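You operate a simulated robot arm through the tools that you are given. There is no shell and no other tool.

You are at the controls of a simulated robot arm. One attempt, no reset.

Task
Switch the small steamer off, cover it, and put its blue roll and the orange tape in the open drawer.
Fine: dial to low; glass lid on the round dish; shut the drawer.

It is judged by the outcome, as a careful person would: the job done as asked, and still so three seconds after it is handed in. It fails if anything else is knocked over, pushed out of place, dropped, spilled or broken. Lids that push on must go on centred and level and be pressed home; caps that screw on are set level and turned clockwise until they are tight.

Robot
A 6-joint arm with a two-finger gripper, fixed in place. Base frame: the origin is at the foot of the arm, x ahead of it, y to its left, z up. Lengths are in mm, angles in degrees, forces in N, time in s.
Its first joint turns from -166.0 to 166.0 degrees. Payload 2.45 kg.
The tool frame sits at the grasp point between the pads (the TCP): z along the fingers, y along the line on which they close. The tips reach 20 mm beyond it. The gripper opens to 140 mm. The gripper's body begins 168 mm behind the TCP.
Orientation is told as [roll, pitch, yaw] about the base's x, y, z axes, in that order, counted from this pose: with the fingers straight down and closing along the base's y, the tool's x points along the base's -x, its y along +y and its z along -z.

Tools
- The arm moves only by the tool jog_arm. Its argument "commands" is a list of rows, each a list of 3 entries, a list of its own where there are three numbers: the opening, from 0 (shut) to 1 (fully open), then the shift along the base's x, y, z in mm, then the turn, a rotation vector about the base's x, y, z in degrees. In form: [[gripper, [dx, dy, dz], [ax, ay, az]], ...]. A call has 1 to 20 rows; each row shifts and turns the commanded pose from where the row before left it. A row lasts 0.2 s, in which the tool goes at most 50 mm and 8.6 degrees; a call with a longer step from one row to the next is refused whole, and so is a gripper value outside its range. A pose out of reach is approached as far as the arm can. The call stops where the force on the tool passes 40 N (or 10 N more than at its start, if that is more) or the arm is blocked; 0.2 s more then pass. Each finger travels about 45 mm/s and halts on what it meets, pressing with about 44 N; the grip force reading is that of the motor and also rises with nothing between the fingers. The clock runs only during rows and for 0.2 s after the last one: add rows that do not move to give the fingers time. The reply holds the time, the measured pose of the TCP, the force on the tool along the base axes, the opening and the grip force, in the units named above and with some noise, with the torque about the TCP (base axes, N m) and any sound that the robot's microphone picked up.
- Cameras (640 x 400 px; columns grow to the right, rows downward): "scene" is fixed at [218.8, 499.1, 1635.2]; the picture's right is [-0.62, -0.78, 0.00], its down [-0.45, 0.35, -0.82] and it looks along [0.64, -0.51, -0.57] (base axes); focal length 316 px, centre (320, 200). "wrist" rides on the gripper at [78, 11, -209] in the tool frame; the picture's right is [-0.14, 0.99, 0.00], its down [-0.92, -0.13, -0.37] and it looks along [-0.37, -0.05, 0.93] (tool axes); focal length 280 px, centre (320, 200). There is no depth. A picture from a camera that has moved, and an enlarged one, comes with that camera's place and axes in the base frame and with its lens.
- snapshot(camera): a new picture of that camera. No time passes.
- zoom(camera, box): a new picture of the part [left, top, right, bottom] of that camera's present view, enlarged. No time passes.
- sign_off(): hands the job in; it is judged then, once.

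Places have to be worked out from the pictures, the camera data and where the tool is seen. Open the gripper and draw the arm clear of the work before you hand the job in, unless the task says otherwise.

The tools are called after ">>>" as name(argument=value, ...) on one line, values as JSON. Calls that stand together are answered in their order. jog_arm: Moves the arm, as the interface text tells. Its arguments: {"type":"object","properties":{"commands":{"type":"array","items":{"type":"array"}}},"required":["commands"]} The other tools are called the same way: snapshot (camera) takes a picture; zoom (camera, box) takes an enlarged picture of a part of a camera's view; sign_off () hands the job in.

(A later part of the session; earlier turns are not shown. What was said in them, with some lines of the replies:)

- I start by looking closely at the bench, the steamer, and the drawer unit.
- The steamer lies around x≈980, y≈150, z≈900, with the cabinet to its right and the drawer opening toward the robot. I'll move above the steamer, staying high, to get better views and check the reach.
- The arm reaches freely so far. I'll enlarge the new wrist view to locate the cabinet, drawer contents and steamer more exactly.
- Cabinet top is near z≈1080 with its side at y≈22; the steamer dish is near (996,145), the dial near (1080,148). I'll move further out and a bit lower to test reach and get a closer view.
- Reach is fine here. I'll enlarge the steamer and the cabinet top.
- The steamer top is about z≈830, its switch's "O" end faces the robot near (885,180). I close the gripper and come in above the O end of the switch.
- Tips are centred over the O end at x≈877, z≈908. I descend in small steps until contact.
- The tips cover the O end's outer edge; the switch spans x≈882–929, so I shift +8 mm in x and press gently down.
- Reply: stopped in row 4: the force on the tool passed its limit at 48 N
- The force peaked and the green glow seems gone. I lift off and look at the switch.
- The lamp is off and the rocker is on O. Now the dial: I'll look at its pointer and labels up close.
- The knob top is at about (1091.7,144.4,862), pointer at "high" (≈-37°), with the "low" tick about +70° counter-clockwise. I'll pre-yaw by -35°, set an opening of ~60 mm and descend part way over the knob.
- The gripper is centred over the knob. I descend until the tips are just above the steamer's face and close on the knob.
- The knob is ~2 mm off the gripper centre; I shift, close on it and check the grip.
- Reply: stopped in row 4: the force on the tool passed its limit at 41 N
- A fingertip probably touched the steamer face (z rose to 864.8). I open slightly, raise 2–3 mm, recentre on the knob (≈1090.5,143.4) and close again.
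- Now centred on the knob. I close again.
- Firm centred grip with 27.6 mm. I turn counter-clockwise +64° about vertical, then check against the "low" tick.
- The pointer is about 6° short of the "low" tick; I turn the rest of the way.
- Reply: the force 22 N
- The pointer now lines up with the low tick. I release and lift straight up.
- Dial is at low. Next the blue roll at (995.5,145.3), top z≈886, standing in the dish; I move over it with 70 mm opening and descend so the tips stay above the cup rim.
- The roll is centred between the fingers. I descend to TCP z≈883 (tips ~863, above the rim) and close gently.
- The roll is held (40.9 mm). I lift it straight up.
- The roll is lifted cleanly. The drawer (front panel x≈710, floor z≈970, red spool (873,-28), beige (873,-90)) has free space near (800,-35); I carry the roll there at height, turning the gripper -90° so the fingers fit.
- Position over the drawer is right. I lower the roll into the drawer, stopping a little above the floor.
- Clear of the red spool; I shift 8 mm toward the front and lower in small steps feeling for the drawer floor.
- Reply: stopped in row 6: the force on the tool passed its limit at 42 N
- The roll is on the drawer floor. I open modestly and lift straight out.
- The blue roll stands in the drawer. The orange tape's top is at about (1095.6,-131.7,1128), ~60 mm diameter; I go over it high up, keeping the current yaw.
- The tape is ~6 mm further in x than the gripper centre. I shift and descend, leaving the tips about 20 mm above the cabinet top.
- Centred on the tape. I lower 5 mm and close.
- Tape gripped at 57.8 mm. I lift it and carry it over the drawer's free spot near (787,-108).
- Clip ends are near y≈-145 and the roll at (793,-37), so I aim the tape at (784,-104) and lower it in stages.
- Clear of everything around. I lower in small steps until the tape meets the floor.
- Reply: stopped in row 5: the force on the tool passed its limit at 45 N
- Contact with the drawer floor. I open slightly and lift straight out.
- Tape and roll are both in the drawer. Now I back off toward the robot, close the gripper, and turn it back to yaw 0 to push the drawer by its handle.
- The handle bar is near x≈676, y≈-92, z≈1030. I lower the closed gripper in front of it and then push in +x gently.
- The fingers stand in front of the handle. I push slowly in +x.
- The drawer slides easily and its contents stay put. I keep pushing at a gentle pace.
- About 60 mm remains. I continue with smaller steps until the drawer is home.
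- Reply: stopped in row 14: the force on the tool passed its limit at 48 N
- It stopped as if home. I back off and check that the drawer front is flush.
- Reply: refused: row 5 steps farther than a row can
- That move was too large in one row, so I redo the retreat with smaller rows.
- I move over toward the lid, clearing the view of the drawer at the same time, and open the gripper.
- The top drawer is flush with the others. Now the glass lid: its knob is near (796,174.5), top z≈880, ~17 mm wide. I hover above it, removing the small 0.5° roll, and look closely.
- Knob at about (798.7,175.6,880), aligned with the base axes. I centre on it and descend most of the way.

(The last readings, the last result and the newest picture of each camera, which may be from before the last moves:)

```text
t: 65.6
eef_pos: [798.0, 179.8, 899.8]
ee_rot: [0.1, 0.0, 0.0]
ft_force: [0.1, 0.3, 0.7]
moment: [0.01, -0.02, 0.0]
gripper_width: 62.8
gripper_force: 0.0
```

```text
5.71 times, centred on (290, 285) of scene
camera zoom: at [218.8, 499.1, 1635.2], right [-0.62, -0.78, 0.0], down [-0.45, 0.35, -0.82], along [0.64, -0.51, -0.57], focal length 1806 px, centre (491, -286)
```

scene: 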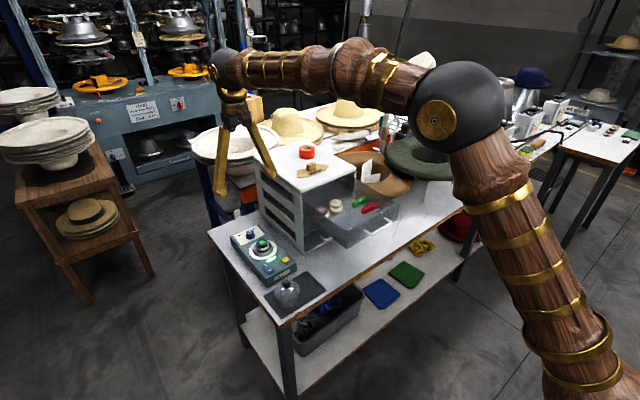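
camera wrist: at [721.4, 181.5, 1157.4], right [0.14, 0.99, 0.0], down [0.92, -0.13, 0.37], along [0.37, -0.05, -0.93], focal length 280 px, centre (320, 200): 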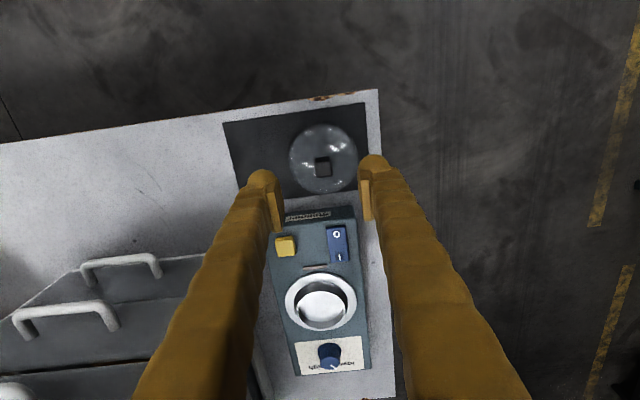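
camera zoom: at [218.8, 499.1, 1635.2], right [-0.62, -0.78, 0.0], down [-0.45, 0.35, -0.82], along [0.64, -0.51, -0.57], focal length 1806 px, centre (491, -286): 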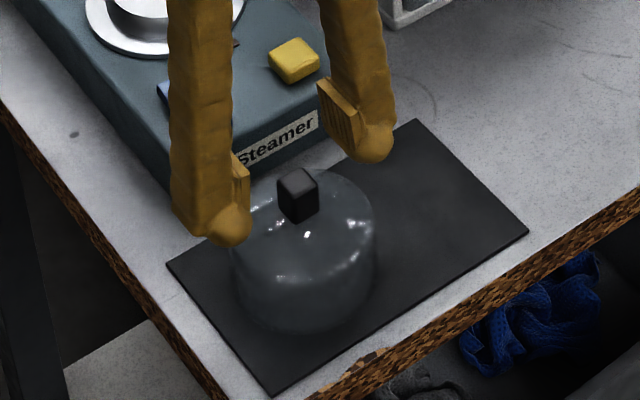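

The knob is about 4 mm to the -y side of the gripper centre now; I correct visually and lower another 12 mm.

>>> jog_arm(commands=[[0.45, [-1, -4, 0], [0, 0, 0]], [0.45, [0, 0, -8], [0, 0, 0]], [0.4, [0, 0, -4], [0, 0, 0]], [0.4, [0, 0, 0], [0, 0, 0]]])

>>> zoom(camera="wrist", box=[240, 120, 400, 220])

>>> zoom(camera="scene", box=[245, 250, 335, 320])

```text
t: 66.6
eef_pos: [796.5, 175.0, 887.8]
ee_rot: [0.0, 0.0, -0.1]
ft_force: [-0.6, 0.2, 0.7]
moment: [0.02, -0.03, -0.02]
gripper_width: 55.7
gripper_force: 0.0
```

```text
4.00 times, centred on (320, 170) of wrist
camera zoom: at [718.4, 186.4, 1097.0], right [0.14, 0.99, 0.0], down [0.92, -0.13, 0.37], along [0.36, -0.05, -0.93], focal length 1122 px, centre (320, 320)
```

zoom: 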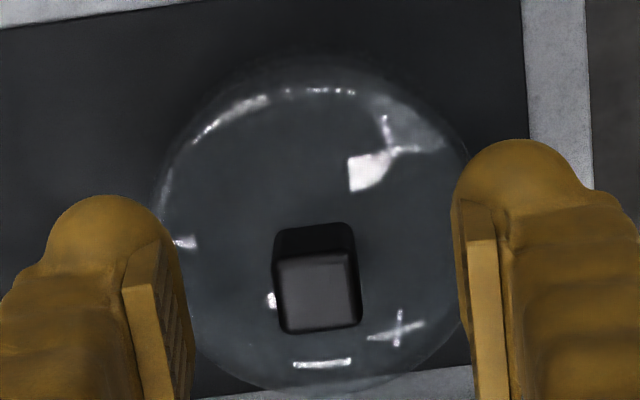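

```text
5.71 times, centred on (290, 285) of scene
camera zoom: at [218.8, 499.1, 1635.2], right [-0.62, -0.78, 0.0], down [-0.45, 0.35, -0.82], along [0.64, -0.51, -0.57], focal length 1806 px, centre (491, -286)
```

zoom: 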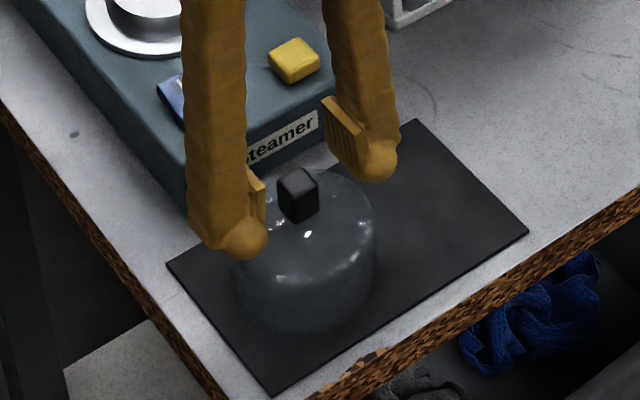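

Now well centred laterally. I nudge +1.5 mm in x, lower 4 mm and close on the knob.

>>> jog_arm(commands=[[0.4, [1.5, 0, -2], [0, 0, 0]], [0.4, [0, 0, -2], [0, 0, 0]], [0.3, [0, 0, 0], [0, 0, 0]], [0.2, [0, 0, 0], [0, 0, 0]], [0.1, [0, 0, 0], [0, 0, 0]], [0.05, [0, 0, 0], [0, 0, 0]], [0.05, [0, 0, 0], [0, 0, 0]]])

>>> zoom(camera="wrist", box=[240, 120, 400, 220])

>>> zoom(camera="scene", box=[245, 250, 335, 320])

```text
t: 68.2
eef_pos: [796.8, 176.1, 881.9]
ee_rot: [0.1, -0.1, 0.0]
ft_force: [-0.5, -0.6, -0.7]
moment: [0.02, -0.04, 0.04]
gripper_width: 16.3
gripper_force: 41.3
```

```text
4.00 times, centred on (320, 170) of wrist
camera zoom: at [720.2, 186.0, 1092.4], right [0.14, 0.99, 0.0], down [0.92, -0.13, 0.37], along [0.36, -0.05, -0.93], focal length 1122 px, centre (320, 320)
```

zoom: 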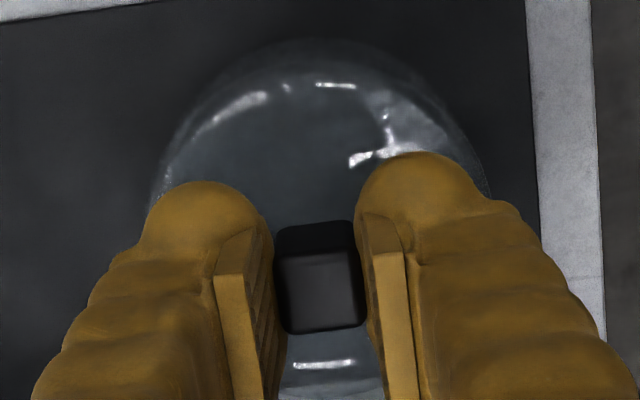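

```text
5.71 times, centred on (290, 285) of scene
camera zoom: at [218.8, 499.1, 1635.2], right [-0.62, -0.78, 0.0], down [-0.45, 0.35, -0.82], along [0.64, -0.51, -0.57], focal length 1806 px, centre (491, -286)
```

zoom: 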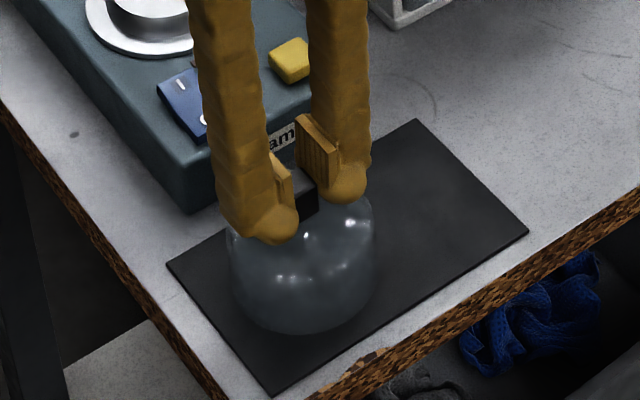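

The knob is held at 16.3 mm. I lift the lid straight up.

>>> jog_arm(commands=[[0.05, [0, 0, 5], [0, 0, 0]], [0.05, [0, 0, 10], [0, 0, 0]], [0.05, [0, 0, 25], [0, 0, 0]], [0.05, [0, 0, 35], [0, 0, 0]], [0.05, [0, 0, 40], [0, 0, 0]], [0.05, [0, 0, 25], [0, 0, 0]], [0.05, [0, 0, 0], [0, 0, 0]], [0.05, [0, 0, 0], [0, 0, 0]]])

>>> snapshot(camera="wrist")

>>> zoom(camera="scene", box=[215, 200, 345, 310])

```text
t: 70.0
eef_pos: [797.7, 173.4, 1022.8]
ee_rot: [0.1, -0.1, 0.0]
ft_force: [-0.1, -0.2, -1.0]
moment: [-0.03, -0.02, 0.02]
gripper_width: 16.3
gripper_force: 42.3
```

```text
taken
camera wrist: at [719.9, 185.0, 1234.2], right [0.14, 0.99, 0.0], down [0.92, -0.13, 0.37], along [0.36, -0.05, -0.93], focal length 280 px, centre (320, 200)
```

wrist: 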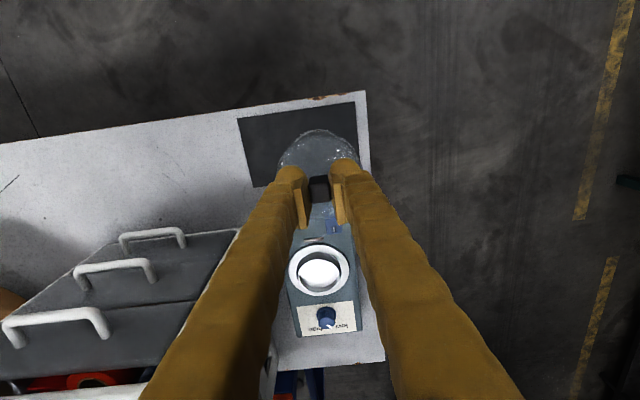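

```text
3.64 times, centred on (280, 255) of scene
camera zoom: at [218.8, 499.1, 1635.2], right [-0.62, -0.78, 0.0], down [-0.45, 0.35, -0.82], along [0.64, -0.51, -0.57], focal length 1149 px, centre (466, 0)
```

zoom: 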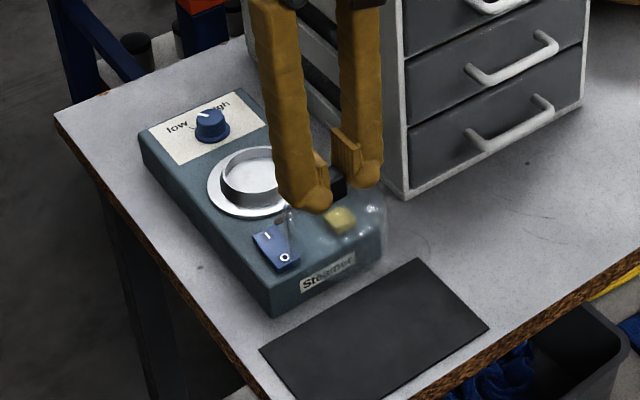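

The lid hangs freely. I enlarge the dish from both cameras to get its centre precisely.

>>> zoom(camera="wrist", box=[270, 220, 370, 320])

>>> zoom(camera="scene", box=[260, 230, 300, 262])

>>> zoom(camera="wrist", box=[250, 110, 390, 230])

```text
4.00 times, centred on (320, 270) of wrist
camera zoom: at [719.9, 185.0, 1234.2], right [0.14, 0.99, 0.0], down [0.92, -0.13, 0.37], along [0.36, -0.05, -0.93], focal length 1122 px, centre (320, -80)
```

zoom: 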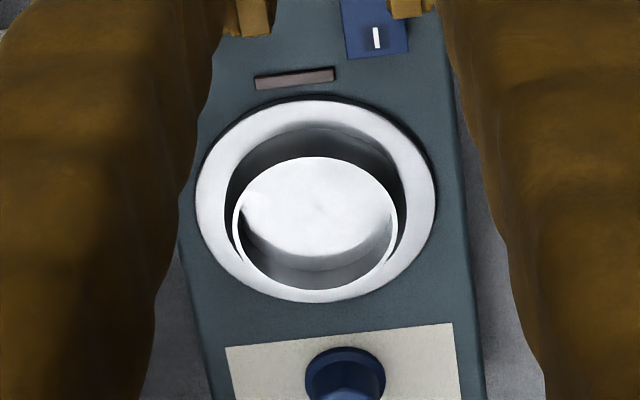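

```text
12.50 times, centred on (280, 246) of scene
camera zoom: at [218.8, 499.1, 1635.2], right [-0.62, -0.78, 0.0], down [-0.45, 0.35, -0.82], along [0.64, -0.51, -0.57], focal length 3949 px, centre (820, -375)
```

zoom: 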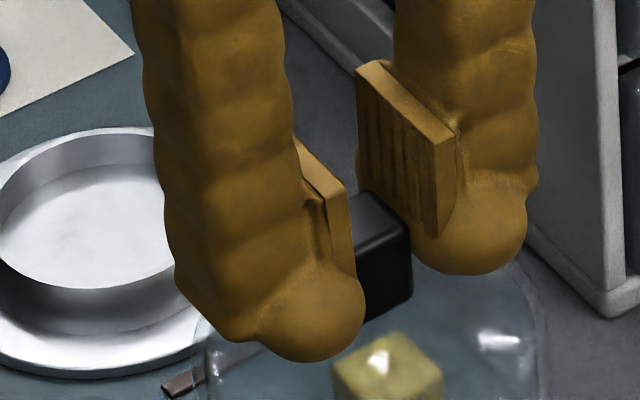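

```text
3.33 times, centred on (320, 170) of wrist
camera zoom: at [719.9, 185.0, 1234.2], right [0.14, 0.99, 0.0], down [0.92, -0.13, 0.37], along [0.36, -0.05, -0.93], focal length 935 px, centre (320, 300)
```

zoom: 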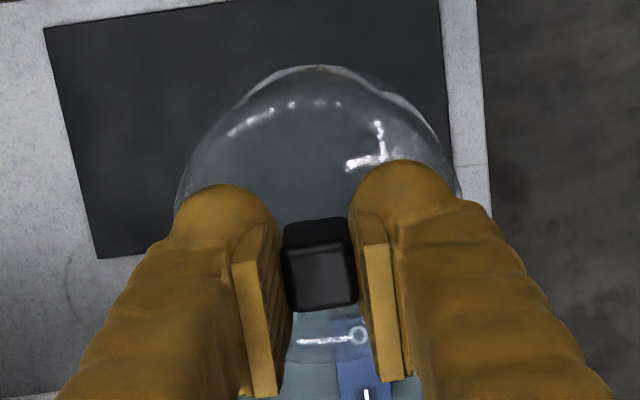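

Dish centre works out at about (995.5,145.2): flange 99 mm across at z≈844, cup rim at z≈860; the lid (≈82 mm) goes over the cup onto the flange. I carry the lid above it.

>>> jog_arm(commands=[[0.05, [10, -2, 0], [0, 0, 0]], [0.05, [25, -4, 0], [0, 0, 0]], [0.05, [35, -5, 0], [0, 0, 0]], [0.05, [35, -5, 0], [0, 0, 0]], [0.05, [35, -5, 0], [0, 0, 0]], [0.05, [30, -4, 0], [0, 0, 0]], [0.05, [20, -2.6, 0], [0, 0, 0]], [0.05, [7.6, -1, 0], [0, 0, 0]], [0.05, [0, 0, -20], [0, 0, 0]], [0.05, [0, 0, -20], [0, 0, 0]], [0.05, [0, 0, -10], [0, 0, 0]], [0.05, [0, 0, 0], [0, 0, 0]], [0.05, [0, 0, 0], [0, 0, 0]]])

>>> zoom(camera="wrist", box=[230, 90, 410, 220])

>>> zoom(camera="scene", box=[225, 215, 305, 280])

```text
t: 72.8
eef_pos: [994.6, 146.3, 972.8]
ee_rot: [-0.1, 0.0, 0.0]
ft_force: [-0.8, -0.1, -0.7]
moment: [-0.02, -0.01, 0.02]
gripper_width: 16.5
gripper_force: 41.9
```

```text
3.08 times, centred on (320, 155) of wrist
camera zoom: at [917.1, 157.6, 1182.5], right [0.14, 0.99, 0.0], down [0.92, -0.13, 0.37], along [0.36, -0.05, -0.93], focal length 863 px, centre (320, 338)
```

zoom: 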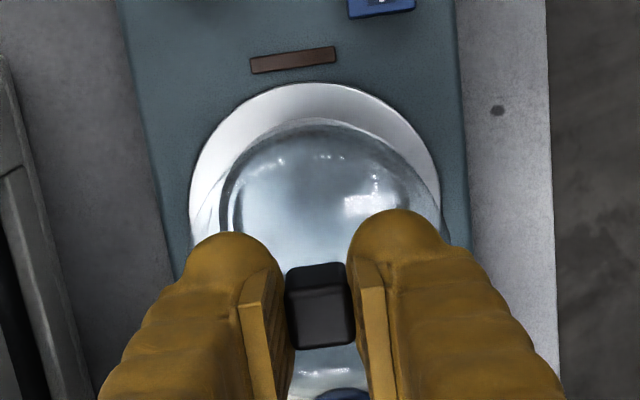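

```text
6.15 times, centred on (265, 248) of scene
camera zoom: at [218.8, 499.1, 1635.2], right [-0.62, -0.78, 0.0], down [-0.45, 0.35, -0.82], along [0.64, -0.51, -0.57], focal length 1944 px, centre (658, -92)
```

zoom: 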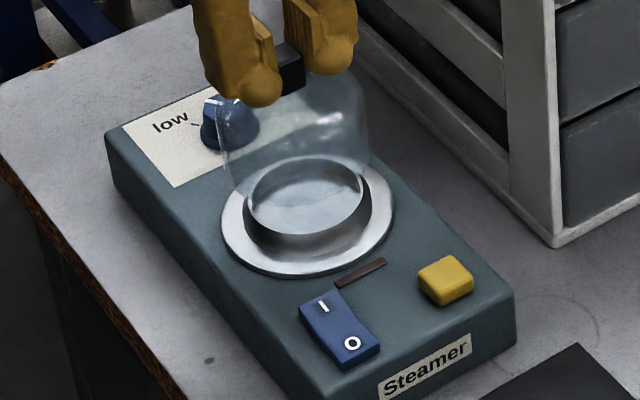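

Dish centre looks ~1.8 mm toward -y from the lid axis. I shift by that and lower to just above the cup rim for a concentricity check.

>>> jog_arm(commands=[[0.05, [0.5, -1.7, 0], [0, 0, 0]], [0.05, [0, 0, -5], [0, 0, 0]], [0.05, [0, 0, -4], [0, 0, 0]], [0.05, [0, 0, 0], [0, 0, 0]], [0.05, [0, 0, 0], [0, 0, 0]]])

>>> zoom(camera="wrist", box=[250, 90, 390, 180])

>>> zoom(camera="scene", box=[240, 222, 290, 262])

```text
t: 74.0
eef_pos: [995.2, 144.4, 964.8]
ee_rot: [0.0, 0.0, 0.0]
ft_force: [0.6, -0.5, 0.0]
moment: [-0.03, 0.0, -0.04]
gripper_width: 16.2
gripper_force: 42.5
```

```text
4.44 times, centred on (320, 135) of wrist
camera zoom: at [917.5, 155.4, 1174.9], right [0.14, 0.99, 0.0], down [0.92, -0.13, 0.37], along [0.36, -0.05, -0.93], focal length 1246 px, centre (320, 489)
```

zoom: 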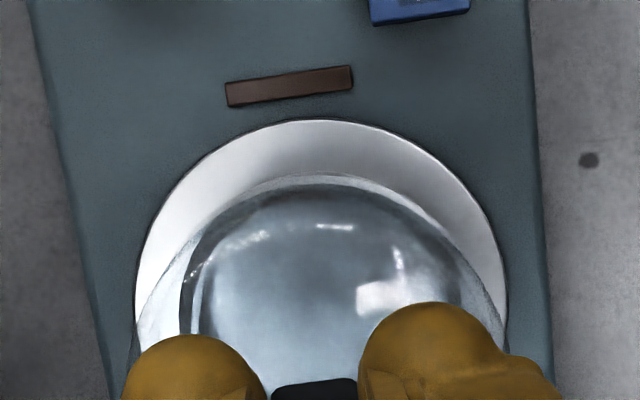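

```text
10.00 times, centred on (265, 242) of scene
camera zoom: at [218.8, 499.1, 1635.2], right [-0.62, -0.78, 0.0], down [-0.45, 0.35, -0.82], along [0.64, -0.51, -0.57], focal length 3160 px, centre (870, -220)
```

zoom: 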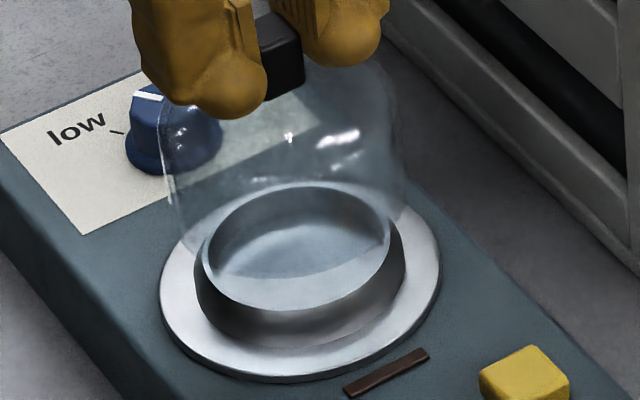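

Both views show the lid concentric with the flange to about 1 mm. I lower in small steps and look again.

>>> jog_arm(commands=[[0.05, [0, 0, -4], [0, 0, 0]], [0.05, [0, 0, -4], [0, 0, 0]], [0.05, [0, 0, -4], [0, 0, 0]], [0.05, [0, 0, 0], [0, 0, 0]], [0.05, [0, 0, 0], [0, 0, 0]]])

>>> zoom(camera="wrist", box=[250, 90, 390, 180])

>>> zoom(camera="scene", box=[240, 222, 290, 262])

```text
t: 75.2
eef_pos: [994.4, 146.1, 952.7]
ee_rot: [0.0, 0.0, -0.1]
ft_force: [-0.3, 0.2, -1.5]
moment: [-0.02, -0.01, 0.0]
gripper_width: 16.3
gripper_force: 41.8
```

```text
4.44 times, centred on (320, 135) of wrist
camera zoom: at [917.3, 155.6, 1162.6], right [0.14, 0.99, 0.0], down [0.92, -0.13, 0.37], along [0.36, -0.05, -0.93], focal length 1246 px, centre (320, 489)
```

zoom: 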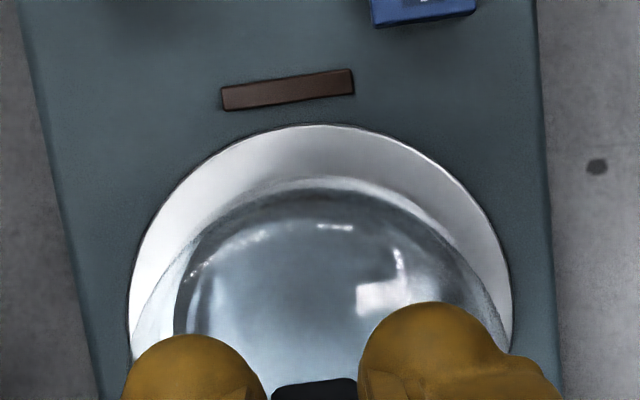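

```text
10.00 times, centred on (265, 242) of scene
camera zoom: at [218.8, 499.1, 1635.2], right [-0.62, -0.78, 0.0], down [-0.45, 0.35, -0.82], along [0.64, -0.51, -0.57], focal length 3160 px, centre (870, -220)
```

zoom: 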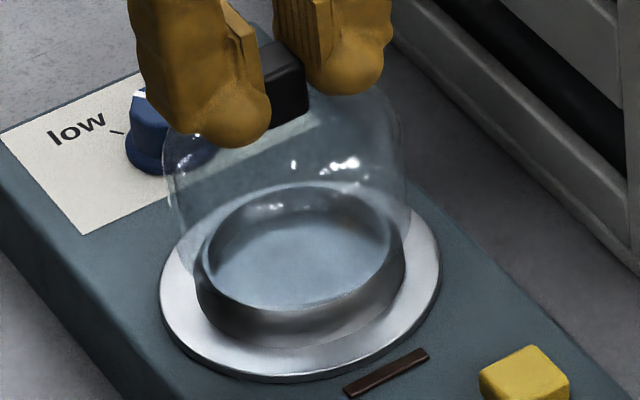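

Still no contact, and alignment holds. I keep lowering in 3 mm steps, watching for force as the lid passes the cup rim.

>>> jog_arm(commands=[[0.05, [0, 0, -3], [0, 0, 0]], [0.05, [0, 0, -3], [0, 0, 0]], [0.05, [0, 0, -3], [0, 0, 0]], [0.05, [0, 0, -2], [0, 0, 0]], [0.05, [0, 0, 0], [0, 0, 0]], [0.05, [0, 0, 0], [0, 0, 0]]])

>>> zoom(camera="wrist", box=[250, 90, 390, 180])

>>> zoom(camera="scene", box=[240, 222, 290, 262])

```text
t: 76.6
eef_pos: [995.6, 144.7, 941.7]
ee_rot: [0.0, 0.0, 0.1]
ft_force: [-0.3, -0.6, -1.2]
moment: [0.01, 0.0, 0.0]
gripper_width: 16.3
gripper_force: 42.2
```

```text
4.44 times, centred on (320, 135) of wrist
camera zoom: at [917.7, 155.5, 1151.3], right [0.14, 0.99, 0.0], down [0.92, -0.13, 0.37], along [0.36, -0.05, -0.93], focal length 1246 px, centre (320, 489)
```

zoom: 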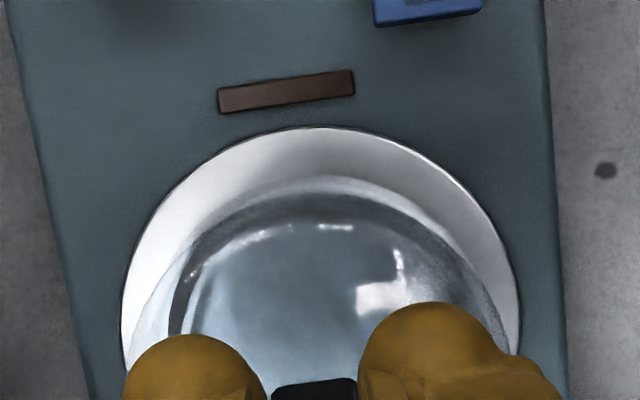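

```text
10.00 times, centred on (265, 242) of scene
camera zoom: at [218.8, 499.1, 1635.2], right [-0.62, -0.78, 0.0], down [-0.45, 0.35, -0.82], along [0.64, -0.51, -0.57], focal length 3160 px, centre (870, -220)
```

zoom: 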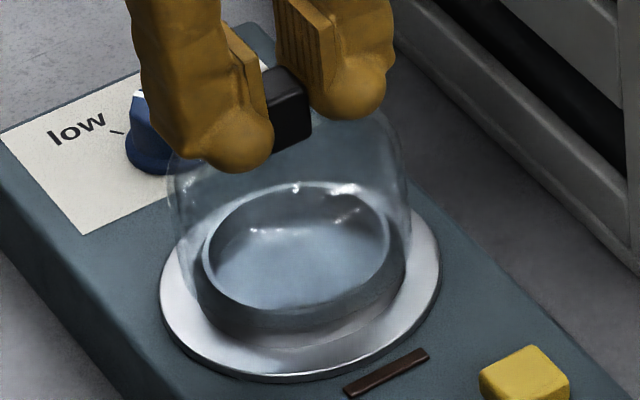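

The lid edge has passed the rim without contact. I continue down in 2 mm steps until it seats.

>>> jog_arm(commands=[[0.05, [0, 0, -2], [0, 0, 0]], [0.05, [0, 0, -2], [0, 0, 0]], [0.05, [0, 0, -2], [0, 0, 0]], [0.05, [0, 0, -2], [0, 0, 0]], [0.05, [0, 0, 0], [0, 0, 0]]])

>>> zoom(camera="wrist", box=[250, 90, 390, 180])

>>> zoom(camera="scene", box=[240, 222, 290, 262])

```text
t: 77.8
eef_pos: [995.7, 144.0, 933.7]
ee_rot: [0.0, 0.0, 0.0]
ft_force: [-0.2, -0.2, -1.3]
moment: [0.0, -0.03, -0.02]
gripper_width: 16.5
gripper_force: 42.6
```

```text
4.44 times, centred on (320, 135) of wrist
camera zoom: at [917.9, 155.5, 1143.5], right [0.14, 0.99, 0.0], down [0.92, -0.13, 0.37], along [0.36, -0.05, -0.93], focal length 1246 px, centre (320, 489)
```

zoom: 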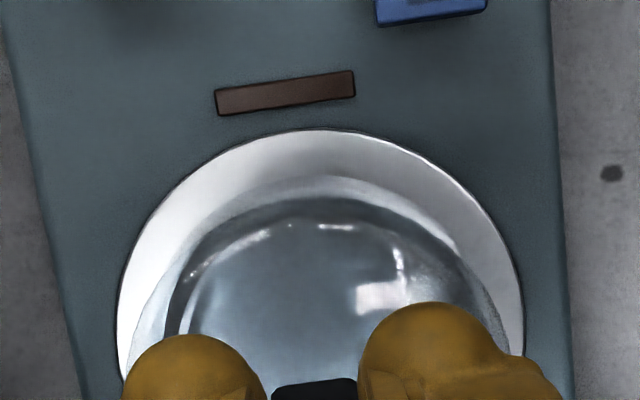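

```text
10.00 times, centred on (265, 242) of scene
camera zoom: at [218.8, 499.1, 1635.2], right [-0.62, -0.78, 0.0], down [-0.45, 0.35, -0.82], along [0.64, -0.51, -0.57], focal length 3160 px, centre (870, -220)
```

zoom: 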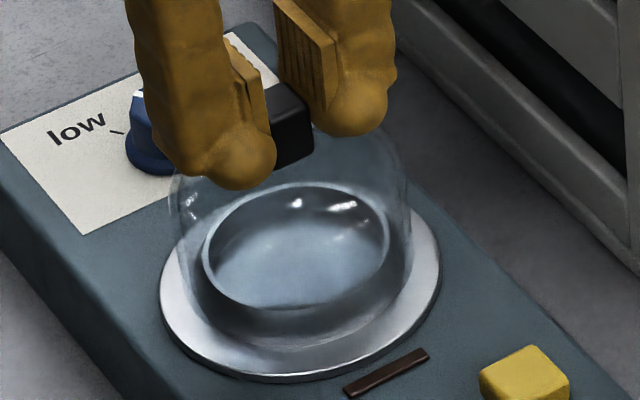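

Still centred, no contact. I go on in 1.5 mm steps until it touches the flange.

>>> jog_arm(commands=[[0.05, [0, 0, -1.5], [0, 0, 0]], [0.05, [0, 0, -1.5], [0, 0, 0]], [0.05, [0, 0, -1.5], [0, 0, 0]], [0.05, [0, 0, -1.5], [0, 0, 0]], [0.05, [0, 0, 0], [0, 0, 0]]])

>>> zoom(camera="scene", box=[240, 222, 290, 262])

```text
t: 79.0
eef_pos: [994.4, 144.2, 928.4]
ee_rot: [0.0, -0.1, 0.0]
ft_force: [3.7, -0.3, 13.6]
moment: [-0.03, 0.2, 0.0]
gripper_width: 16.3
gripper_force: 41.8
```

```text
10.00 times, centred on (265, 242) of scene
camera zoom: at [218.8, 499.1, 1635.2], right [-0.62, -0.78, 0.0], down [-0.45, 0.35, -0.82], along [0.64, -0.51, -0.57], focal length 3160 px, centre (870, -220)
```

zoom: 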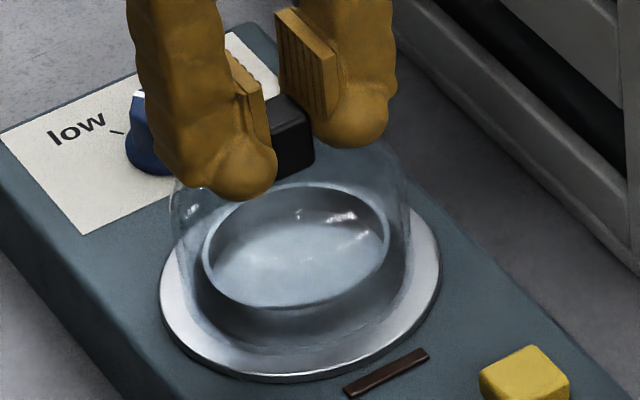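

Contact at z≈928 with ~14 N. I press a little further to see whether it is home.

>>> jog_arm(commands=[[0.05, [0, 0, -1], [0, 0, 0]], [0.05, [0, 0, -1], [0, 0, 0]], [0.05, [0, 0, 0], [0, 0, 0]]])

>>> zoom(camera="scene", box=[240, 222, 290, 262])

>>> zoom(camera="wrist", box=[250, 90, 390, 180])

```text
t: 79.6
eef_pos: [996.0, 145.1, 928.5]
ee_rot: [0.0, -0.1, 0.0]
ft_force: [-2.3, 0.4, 4.1]
moment: [-0.01, 0.02, 0.08]
gripper_width: 16.5
gripper_force: 42.2
stopped in row 3: the force on the tool passed its limit at 42 N (the readings are from after the stop); the commanded pose is now the measured one
```

```text
10.00 times, centred on (265, 242) of scene
camera zoom: at [218.8, 499.1, 1635.2], right [-0.62, -0.78, 0.0], down [-0.45, 0.35, -0.82], along [0.64, -0.51, -0.57], focal length 3160 px, centre (870, -220)
```

zoom: 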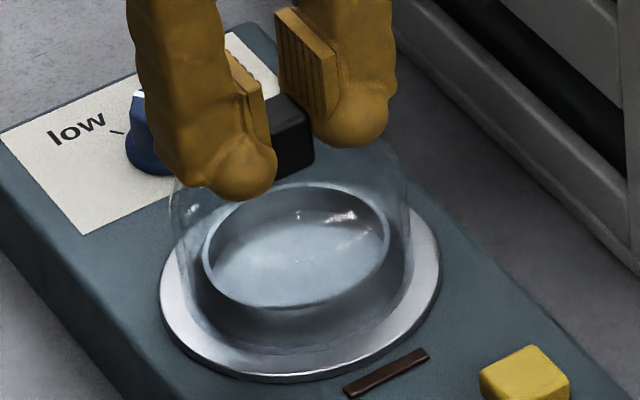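

```text
4.44 times, centred on (320, 135) of wrist
camera zoom: at [917.7, 155.6, 1138.3], right [0.14, 0.99, 0.0], down [0.92, -0.13, 0.37], along [0.37, -0.05, -0.93], focal length 1246 px, centre (320, 489)
```

zoom: 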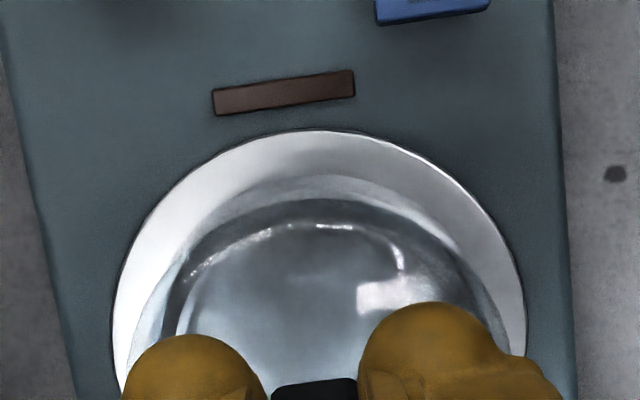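

It is hard-seated: 42 N pressing did not move it and it looks level and centred. I release the knob and lift away.

>>> jog_arm(commands=[[0.15, [0, 0, 0], [0, 0, 0]], [0.25, [0, 0, 0], [0, 0, 0]], [0.35, [0, 0, 0], [0, 0, 0]], [0.35, [0, 0, 0], [0, 0, 0]], [0.35, [0, 0, 10], [0, 0, 0]], [0.35, [0, 0, 30], [0, 0, 0]], [0.35, [0, 0, 45], [0, 0, 0]], [0.5, [0, 0, 45], [0, 0, 0]], [0.5, [-40, 0, 20], [0, 0, 0]], [0.5, [-40, 0, 0], [0, 0, 0]], [0.5, [0, 0, 0], [0, 0, 0]]])

>>> zoom(camera="scene", box=[240, 222, 290, 262])

>>> zoom(camera="wrist", box=[260, 150, 400, 280])

>>> snapshot(camera="scene")

```text
t: 82.0
eef_pos: [914.2, 147.3, 1080.7]
ee_rot: [0.1, -0.1, 0.1]
ft_force: [-0.1, -0.7, -0.6]
moment: [0.0, 0.02, 0.01]
gripper_width: 70.0
gripper_force: 0.1
heard: snap
```

```text
10.00 times, centred on (265, 242) of scene
camera zoom: at [218.8, 499.1, 1635.2], right [-0.62, -0.78, 0.0], down [-0.45, 0.35, -0.82], along [0.64, -0.51, -0.57], focal length 3160 px, centre (870, -220)
```

zoom: 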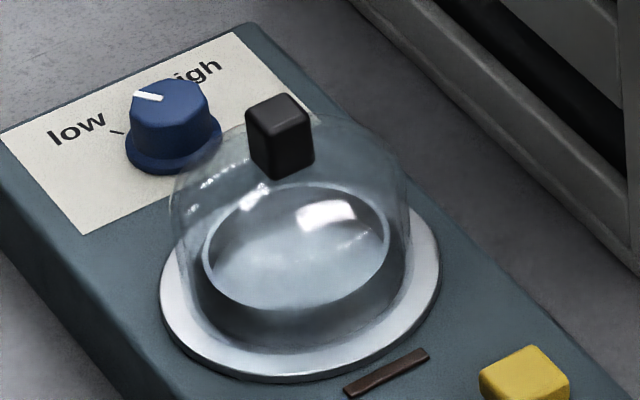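

```text
3.08 times, centred on (330, 215) of wrist
camera zoom: at [836.7, 156.7, 1290.1], right [0.14, 0.99, 0.0], down [0.92, -0.13, 0.37], along [0.37, -0.05, -0.93], focal length 863 px, centre (289, 154)
```

zoom: 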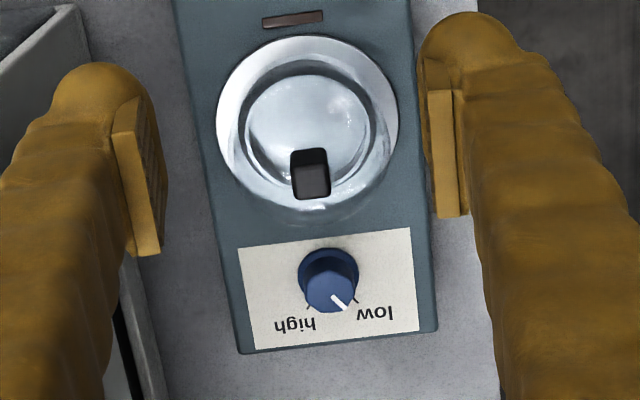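

```text
taken
```

scene: 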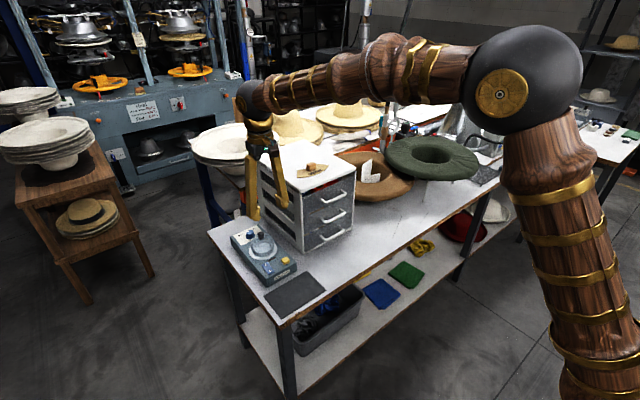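

A "snap" was heard during release, so I check everything closely: lid seat, switch lamp, drawer.

>>> zoom(camera="scene", box=[225, 222, 305, 286])

>>> zoom(camera="scene", box=[275, 150, 375, 250])

>>> zoom(camera="wrist", box=[295, 140, 375, 225])

>>> snapshot(camera="wrist")

```text
6.25 times, centred on (265, 254) of scene
camera zoom: at [218.8, 499.1, 1635.2], right [-0.62, -0.78, 0.0], down [-0.45, 0.35, -0.82], along [0.64, -0.51, -0.57], focal length 1975 px, centre (664, -138)
```

zoom: 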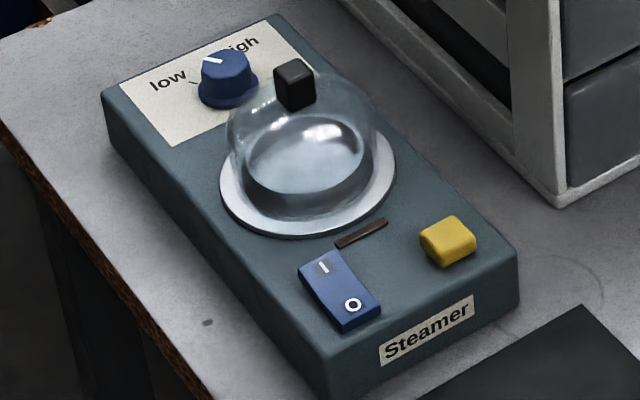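

```text
4.00 times, centred on (325, 200) of scene
camera zoom: at [218.8, 499.1, 1635.2], right [-0.62, -0.78, 0.0], down [-0.45, 0.35, -0.82], along [0.64, -0.51, -0.57], focal length 1264 px, centre (300, 200)
```

zoom: 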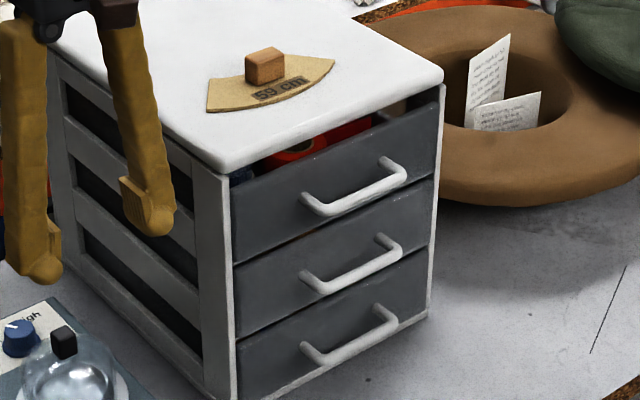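

```text
4.71 times, centred on (335, 182) of wrist
camera zoom: at [836.7, 156.7, 1290.1], right [0.14, 0.99, 0.0], down [0.92, -0.13, 0.37], along [0.37, -0.05, -0.93], focal length 1320 px, centre (249, 282)
```

zoom: 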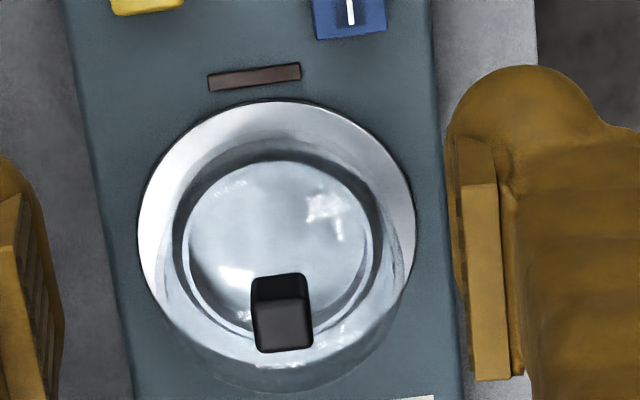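

```text
taken
camera wrist: at [836.7, 156.7, 1290.1], right [0.14, 0.99, 0.0], down [0.92, -0.13, 0.37], along [0.37, -0.05, -0.93], focal length 280 px, centre (320, 200)
```

wrist: 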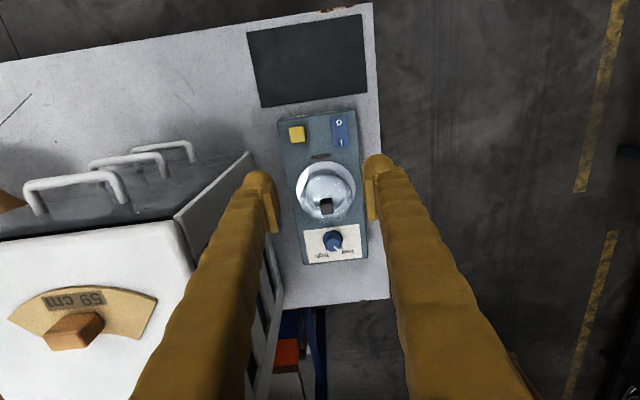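

Everything looks right: the lid is level on the flange and its height matches (flange is 46 mm above the mat, as the tool heights show). To be sure it is pressed home, I'll close the fingers and press gently straight down on the knob.

>>> jog_arm(commands=[[0, [0, 0, 0], [0, 0, 0]], [0, [0, 0, 0], [0, 0, 0]], [0, [0, 0, 0], [0, 0, 0]], [0, [0, 0, 0], [0, 0, 0]], [0, [40, 0, 0], [0, 0, 0]], [0, [40, 0, 0], [0, 0, 0]], [0, [0, 0, -40], [0, 0, 0]], [0, [0, 0, -40], [0, 0, 0]], [0, [0, 0, -25], [0, 0, 0]], [0, [0, 0, 0], [0, 0, 0]], [0, [0, 0, 0], [0, 0, 0]]])

>>> zoom(camera="wrist", box=[240, 110, 400, 210])

>>> zoom(camera="scene", box=[240, 222, 290, 262])

```text
t: 84.4
eef_pos: [995.1, 142.5, 972.5]
ee_rot: [0.0, -0.1, 0.0]
ft_force: [0.1, 0.1, -0.5]
moment: [0.0, -0.01, -0.01]
gripper_width: 0.1
gripper_force: 29.6
```

```text
4.00 times, centred on (320, 160) of wrist
camera zoom: at [916.5, 152.9, 1182.4], right [0.14, 0.99, 0.0], down [0.92, -0.13, 0.37], along [0.37, -0.05, -0.93], focal length 1122 px, centre (320, 360)
```

zoom: 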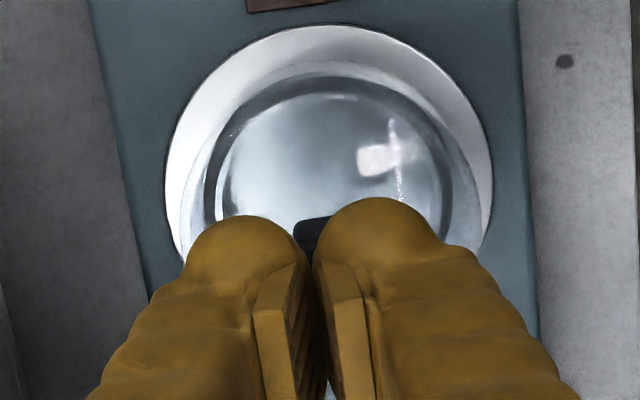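

```text
10.00 times, centred on (265, 242) of scene
camera zoom: at [218.8, 499.1, 1635.2], right [-0.62, -0.78, 0.0], down [-0.45, 0.35, -0.82], along [0.64, -0.51, -0.57], focal length 3160 px, centre (870, -220)
```

zoom: 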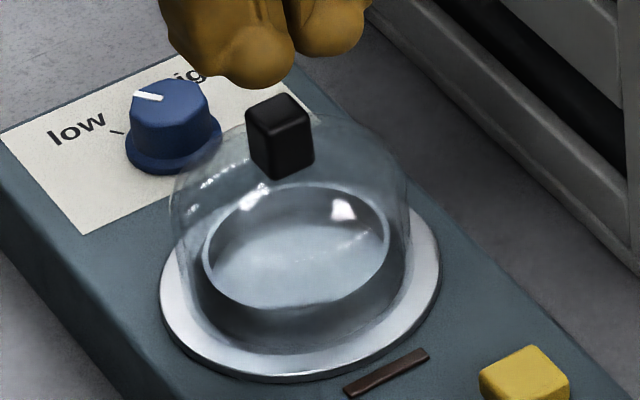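

The tool sits ~3 mm to the -y side of the knob axis; I correct that and press down in small steps.

>>> jog_arm(commands=[[0, [0, 2.7, 0], [0, 0, 0]], [0, [0, 0, -8], [0, 0, 0]], [0, [0, 0, -6], [0, 0, 0]], [0, [0, 0, -4], [0, 0, 0]], [0, [0, 0, -2], [0, 0, 0]], [0, [0, 0, -2], [0, 0, 0]], [0, [0, 0, -2], [0, 0, 0]], [0, [0, 0, -1.5], [0, 0, 0]], [0, [0, 0, -1.5], [0, 0, 0]], [0, [0, 0, -1.5], [0, 0, 0]]])

>>> zoom(camera="scene", box=[240, 222, 290, 262])

```text
t: 86.6
eef_pos: [996.5, 149.2, 944.9]
ee_rot: [0.0, -0.1, 0.0]
ft_force: [-1.0, -0.6, 0.5]
moment: [-0.04, 0.02, -0.01]
gripper_width: 0.0
gripper_force: 29.4
```

```text
10.00 times, centred on (265, 242) of scene
camera zoom: at [218.8, 499.1, 1635.2], right [-0.62, -0.78, 0.0], down [-0.45, 0.35, -0.82], along [0.64, -0.51, -0.57], focal length 3160 px, centre (870, -220)
```

zoom: 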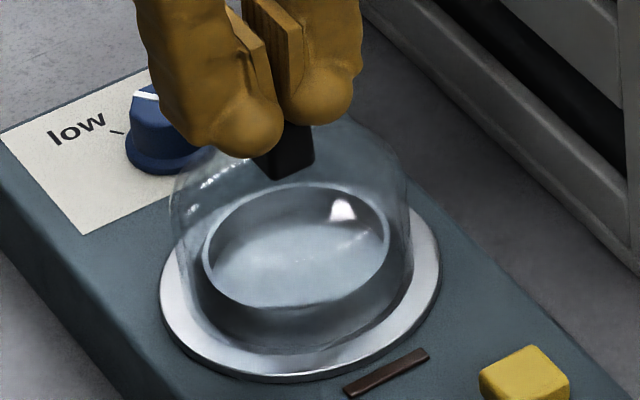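

No contact yet; the y reading shifted, so I check the lateral alignment with the wrist camera.

>>> zoom(camera="wrist", box=[240, 110, 400, 210])

>>> jog_arm(commands=[[0, [0, 0, 0], [0, 0, 0]]])

```text
4.00 times, centred on (320, 160) of wrist
camera zoom: at [918.1, 159.3, 1154.4], right [0.14, 0.99, 0.0], down [0.92, -0.13, 0.37], along [0.37, -0.05, -0.93], focal length 1122 px, centre (320, 360)
```

zoom: 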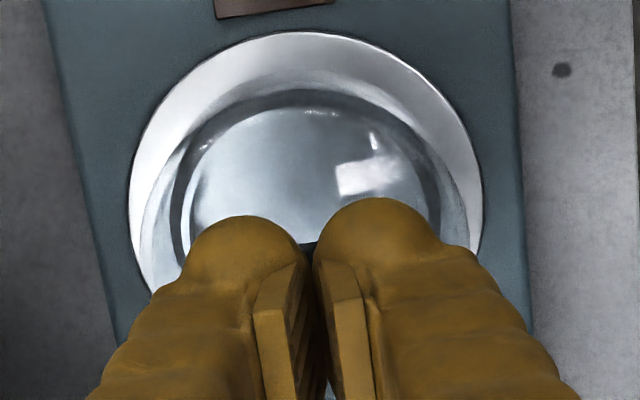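

```text
t: 87.0
eef_pos: [995.2, 150.0, 945.0]
ee_rot: [0.1, -0.1, 0.0]
ft_force: [-1.4, -1.2, 1.0]
moment: [-0.03, 0.01, -0.01]
gripper_width: 0.0
gripper_force: 29.2
```

The tool is ~4 mm to the +y side now. I raise slightly, correct back, and recheck.

>>> jog_arm(commands=[[0, [0, 0, 6], [0, 0, 0]], [0, [0, -3.5, 0], [0, 0, 0]], [0, [0, 0, 0], [0, 0, 0]], [0, [0, 0, 0], [0, 0, 0]]])

>>> zoom(camera="wrist", box=[240, 110, 400, 210])

```text
t: 88.0
eef_pos: [995.8, 145.1, 951.5]
ee_rot: [0.0, -0.1, 0.1]
ft_force: [-1.2, 0.2, -0.5]
moment: [0.0, -0.03, -0.01]
gripper_width: 0.1
gripper_force: 29.4
```

```text
4.00 times, centred on (320, 160) of wrist
camera zoom: at [917.3, 155.4, 1160.1], right [0.14, 0.99, 0.0], down [0.92, -0.13, 0.37], along [0.37, -0.05, -0.93], focal length 1122 px, centre (320, 360)
```

zoom: 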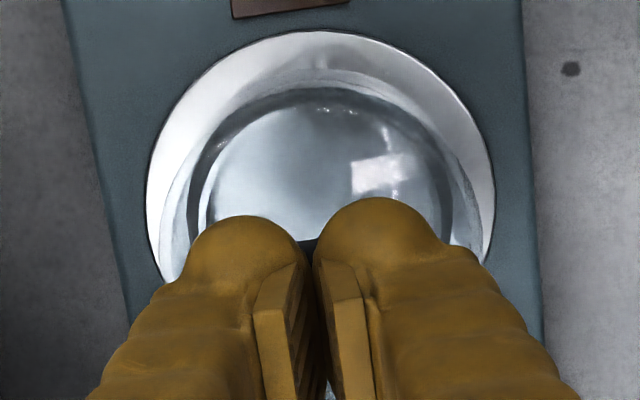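

Aligned now. I press straight down in small steps until the force limit shows a hard seat.

>>> jog_arm(commands=[[0, [0, 0, -3], [0, 0, 0]], [0, [0, 0, -2], [0, 0, 0]], [0, [0, 0, -1.5], [0, 0, 0]], [0, [0, 0, -1.5], [0, 0, 0]], [0, [0, 0, -1.5], [0, 0, 0]], [0, [0, 0, -1.5], [0, 0, 0]], [0, [0, 0, -1], [0, 0, 0]], [0, [0, 0, -1], [0, 0, 0]]])

>>> zoom(camera="scene", box=[240, 222, 290, 262])

```text
t: 89.3
eef_pos: [996.1, 144.5, 945.6]
ee_rot: [0.0, -0.2, 0.0]
ft_force: [-4.9, 0.7, 10.4]
moment: [0.05, 0.07, 0.08]
gripper_width: 6.0
gripper_force: 29.2
stopped in row 6: the force on the tool passed its limit at 43 N (the readings are from after the stop); the commanded pose is now the measured one
```

```text
10.00 times, centred on (265, 242) of scene
camera zoom: at [218.8, 499.1, 1635.2], right [-0.62, -0.78, 0.0], down [-0.45, 0.35, -0.82], along [0.64, -0.51, -0.57], focal length 3160 px, centre (870, -220)
```

zoom: 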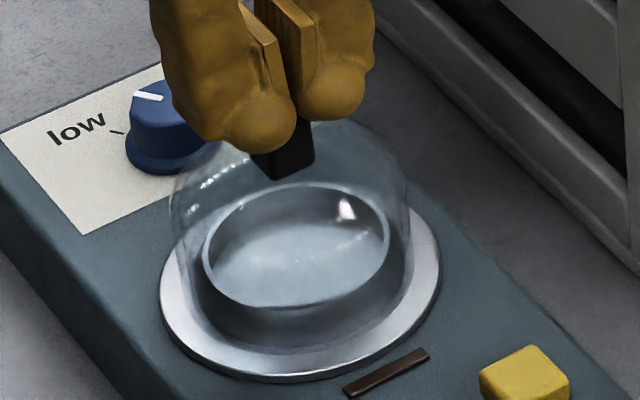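

The lid held firm at 43 N with no movement, so it is home. I lift away, open the gripper and draw the arm clear.

>>> jog_arm(commands=[[0, [0, 0, 5], [0, 0, 0]], [0, [0, 0, 30], [0, 0, 0]], [0, [0, 0, 45], [0, 0, 0]], [0, [0, 0, 45], [0, 0, 0]], [0, [0, 0, 45], [0, 0, 0]], [0.5, [-30, 5, 35], [0, 0, 0]], [1, [-45, 5, 10], [0, 0, 0]], [1, [-45, 5, 0], [0, 0, 0]], [1, [-45, 5, 0], [0, 0, 0]], [1, [-45, 5, 0], [0, 0, 0]], [1, [-45, 5, 0], [0, 0, 0]], [1, [-40, 0, 0], [0, 0, 0]], [1, [0, 0, 0], [0, 0, 0]], [1, [0, 0, 0], [0, 0, 0]]])

>>> snapshot(camera="scene")

>>> zoom(camera="scene", box=[225, 222, 305, 286])

>>> zoom(camera="scene", box=[275, 150, 375, 250])

>>> snapshot(camera="wrist")

```text
t: 92.3
eef_pos: [702.7, 175.4, 1158.3]
ee_rot: [0.1, -0.3, 0.0]
ft_force: [-0.1, 0.7, 0.1]
moment: [0.0, -0.01, 0.05]
gripper_width: 140.1
gripper_force: 0.0
```

```text
taken
```

scene: 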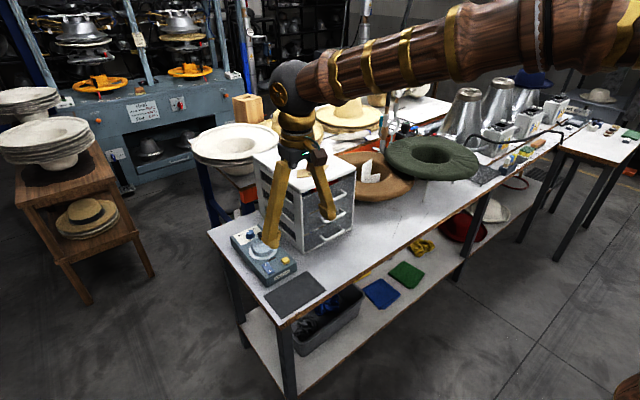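

```text
6.25 times, centred on (265, 254) of scene
camera zoom: at [218.8, 499.1, 1635.2], right [-0.62, -0.78, 0.0], down [-0.45, 0.35, -0.82], along [0.64, -0.51, -0.57], focal length 1975 px, centre (664, -138)
```

zoom: 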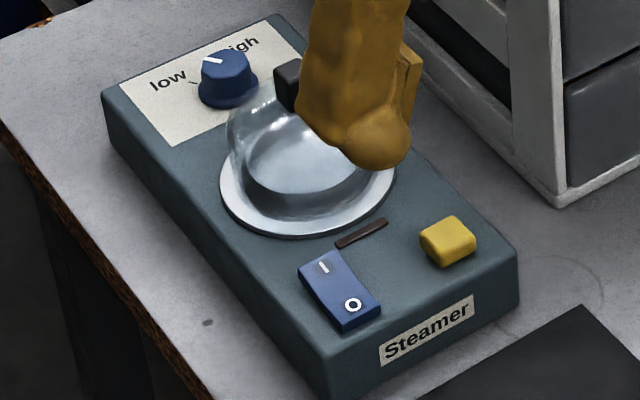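

```text
4.00 times, centred on (325, 200) of scene
camera zoom: at [218.8, 499.1, 1635.2], right [-0.62, -0.78, 0.0], down [-0.45, 0.35, -0.82], along [0.64, -0.51, -0.57], focal length 1264 px, centre (300, 200)
```

zoom: 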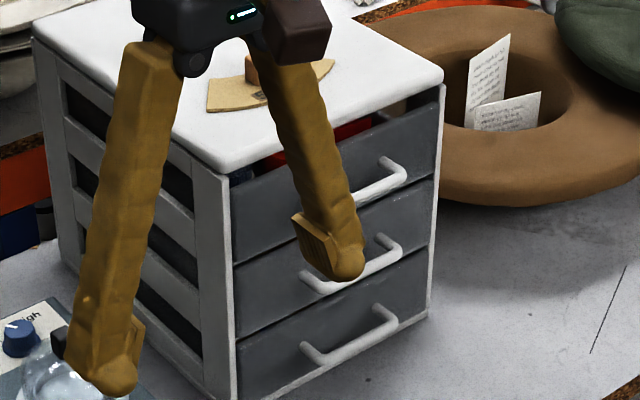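

```text
taken
camera wrist: at [623.2, 185.5, 1367.3], right [0.14, 0.99, 0.0], down [0.92, -0.13, 0.37], along [0.37, -0.05, -0.93], focal length 280 px, centre (320, 200)
```

wrist: 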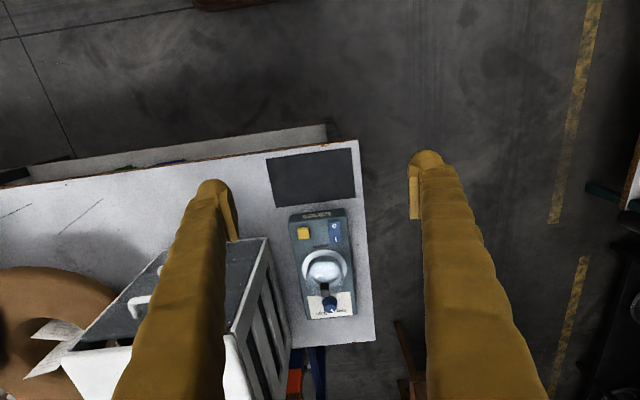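

All done: lamp off, dial on low, lid seated, drawer shut with roll and tape inside. I raise the arm further clear before handing in.

>>> jog_arm(commands=[[1, [0, 0, 45], [0, 0, 0]], [1, [0, 0, 45], [0, 0, 0]], [1, [0, 0, 45], [0, 0, 0]], [1, [0, 0, 0], [0, 0, 0]], [1, [0, 0, 0], [0, 0, 0]]])

>>> zoom(camera="scene", box=[215, 140, 385, 300])

```text
t: 93.5
eef_pos: [701.4, 172.5, 1293.4]
ee_rot: [0.1, -0.3, 0.0]
ft_force: [0.2, 0.4, 0.6]
moment: [-0.03, -0.02, -0.03]
gripper_width: 140.0
gripper_force: 0.0
```

```text
2.50 times, centred on (300, 220) of scene
camera zoom: at [218.8, 499.1, 1635.2], right [-0.62, -0.78, 0.0], down [-0.45, 0.35, -0.82], along [0.64, -0.51, -0.57], focal length 790 px, centre (370, 150)
```

zoom: 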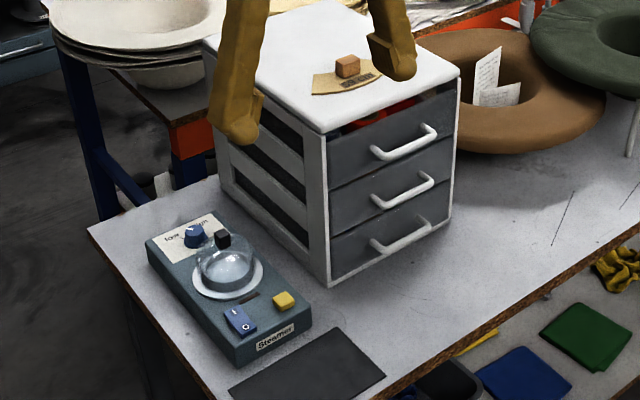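

The final view shows the steamer off and covered, the dial on low, the drawer flush, and nothing else disturbed. I hand the job in.

>>> sign_off()

```text
The job is handed in.
```

I handed the job in with every step done; the result of the judging hasn't come back yet.

- **Steamer:** the switch is on O and its lamp is out. The dial pointer lines up with the "low" tick.
- **Lid:** the glass lid sits level over the cup on the round dish, centred to within about 1–2 mm. I pressed it twice, to 42 N and 43 N, and it did not move. I heard a snap when I let go of the knob. The lid, switch and drawer all looked unchanged afterwards, so I never found out what made it.
- **Drawer:** the blue roll and the orange tape are both in the drawer. The tape lies right beside the red clothes peg and may be touching it. The drawer is shut and its front looks flush with the two below it.
- **Surroundings:** in the last picture nothing else looks moved or knocked over. The gripper is open and the arm is well clear of the bench.
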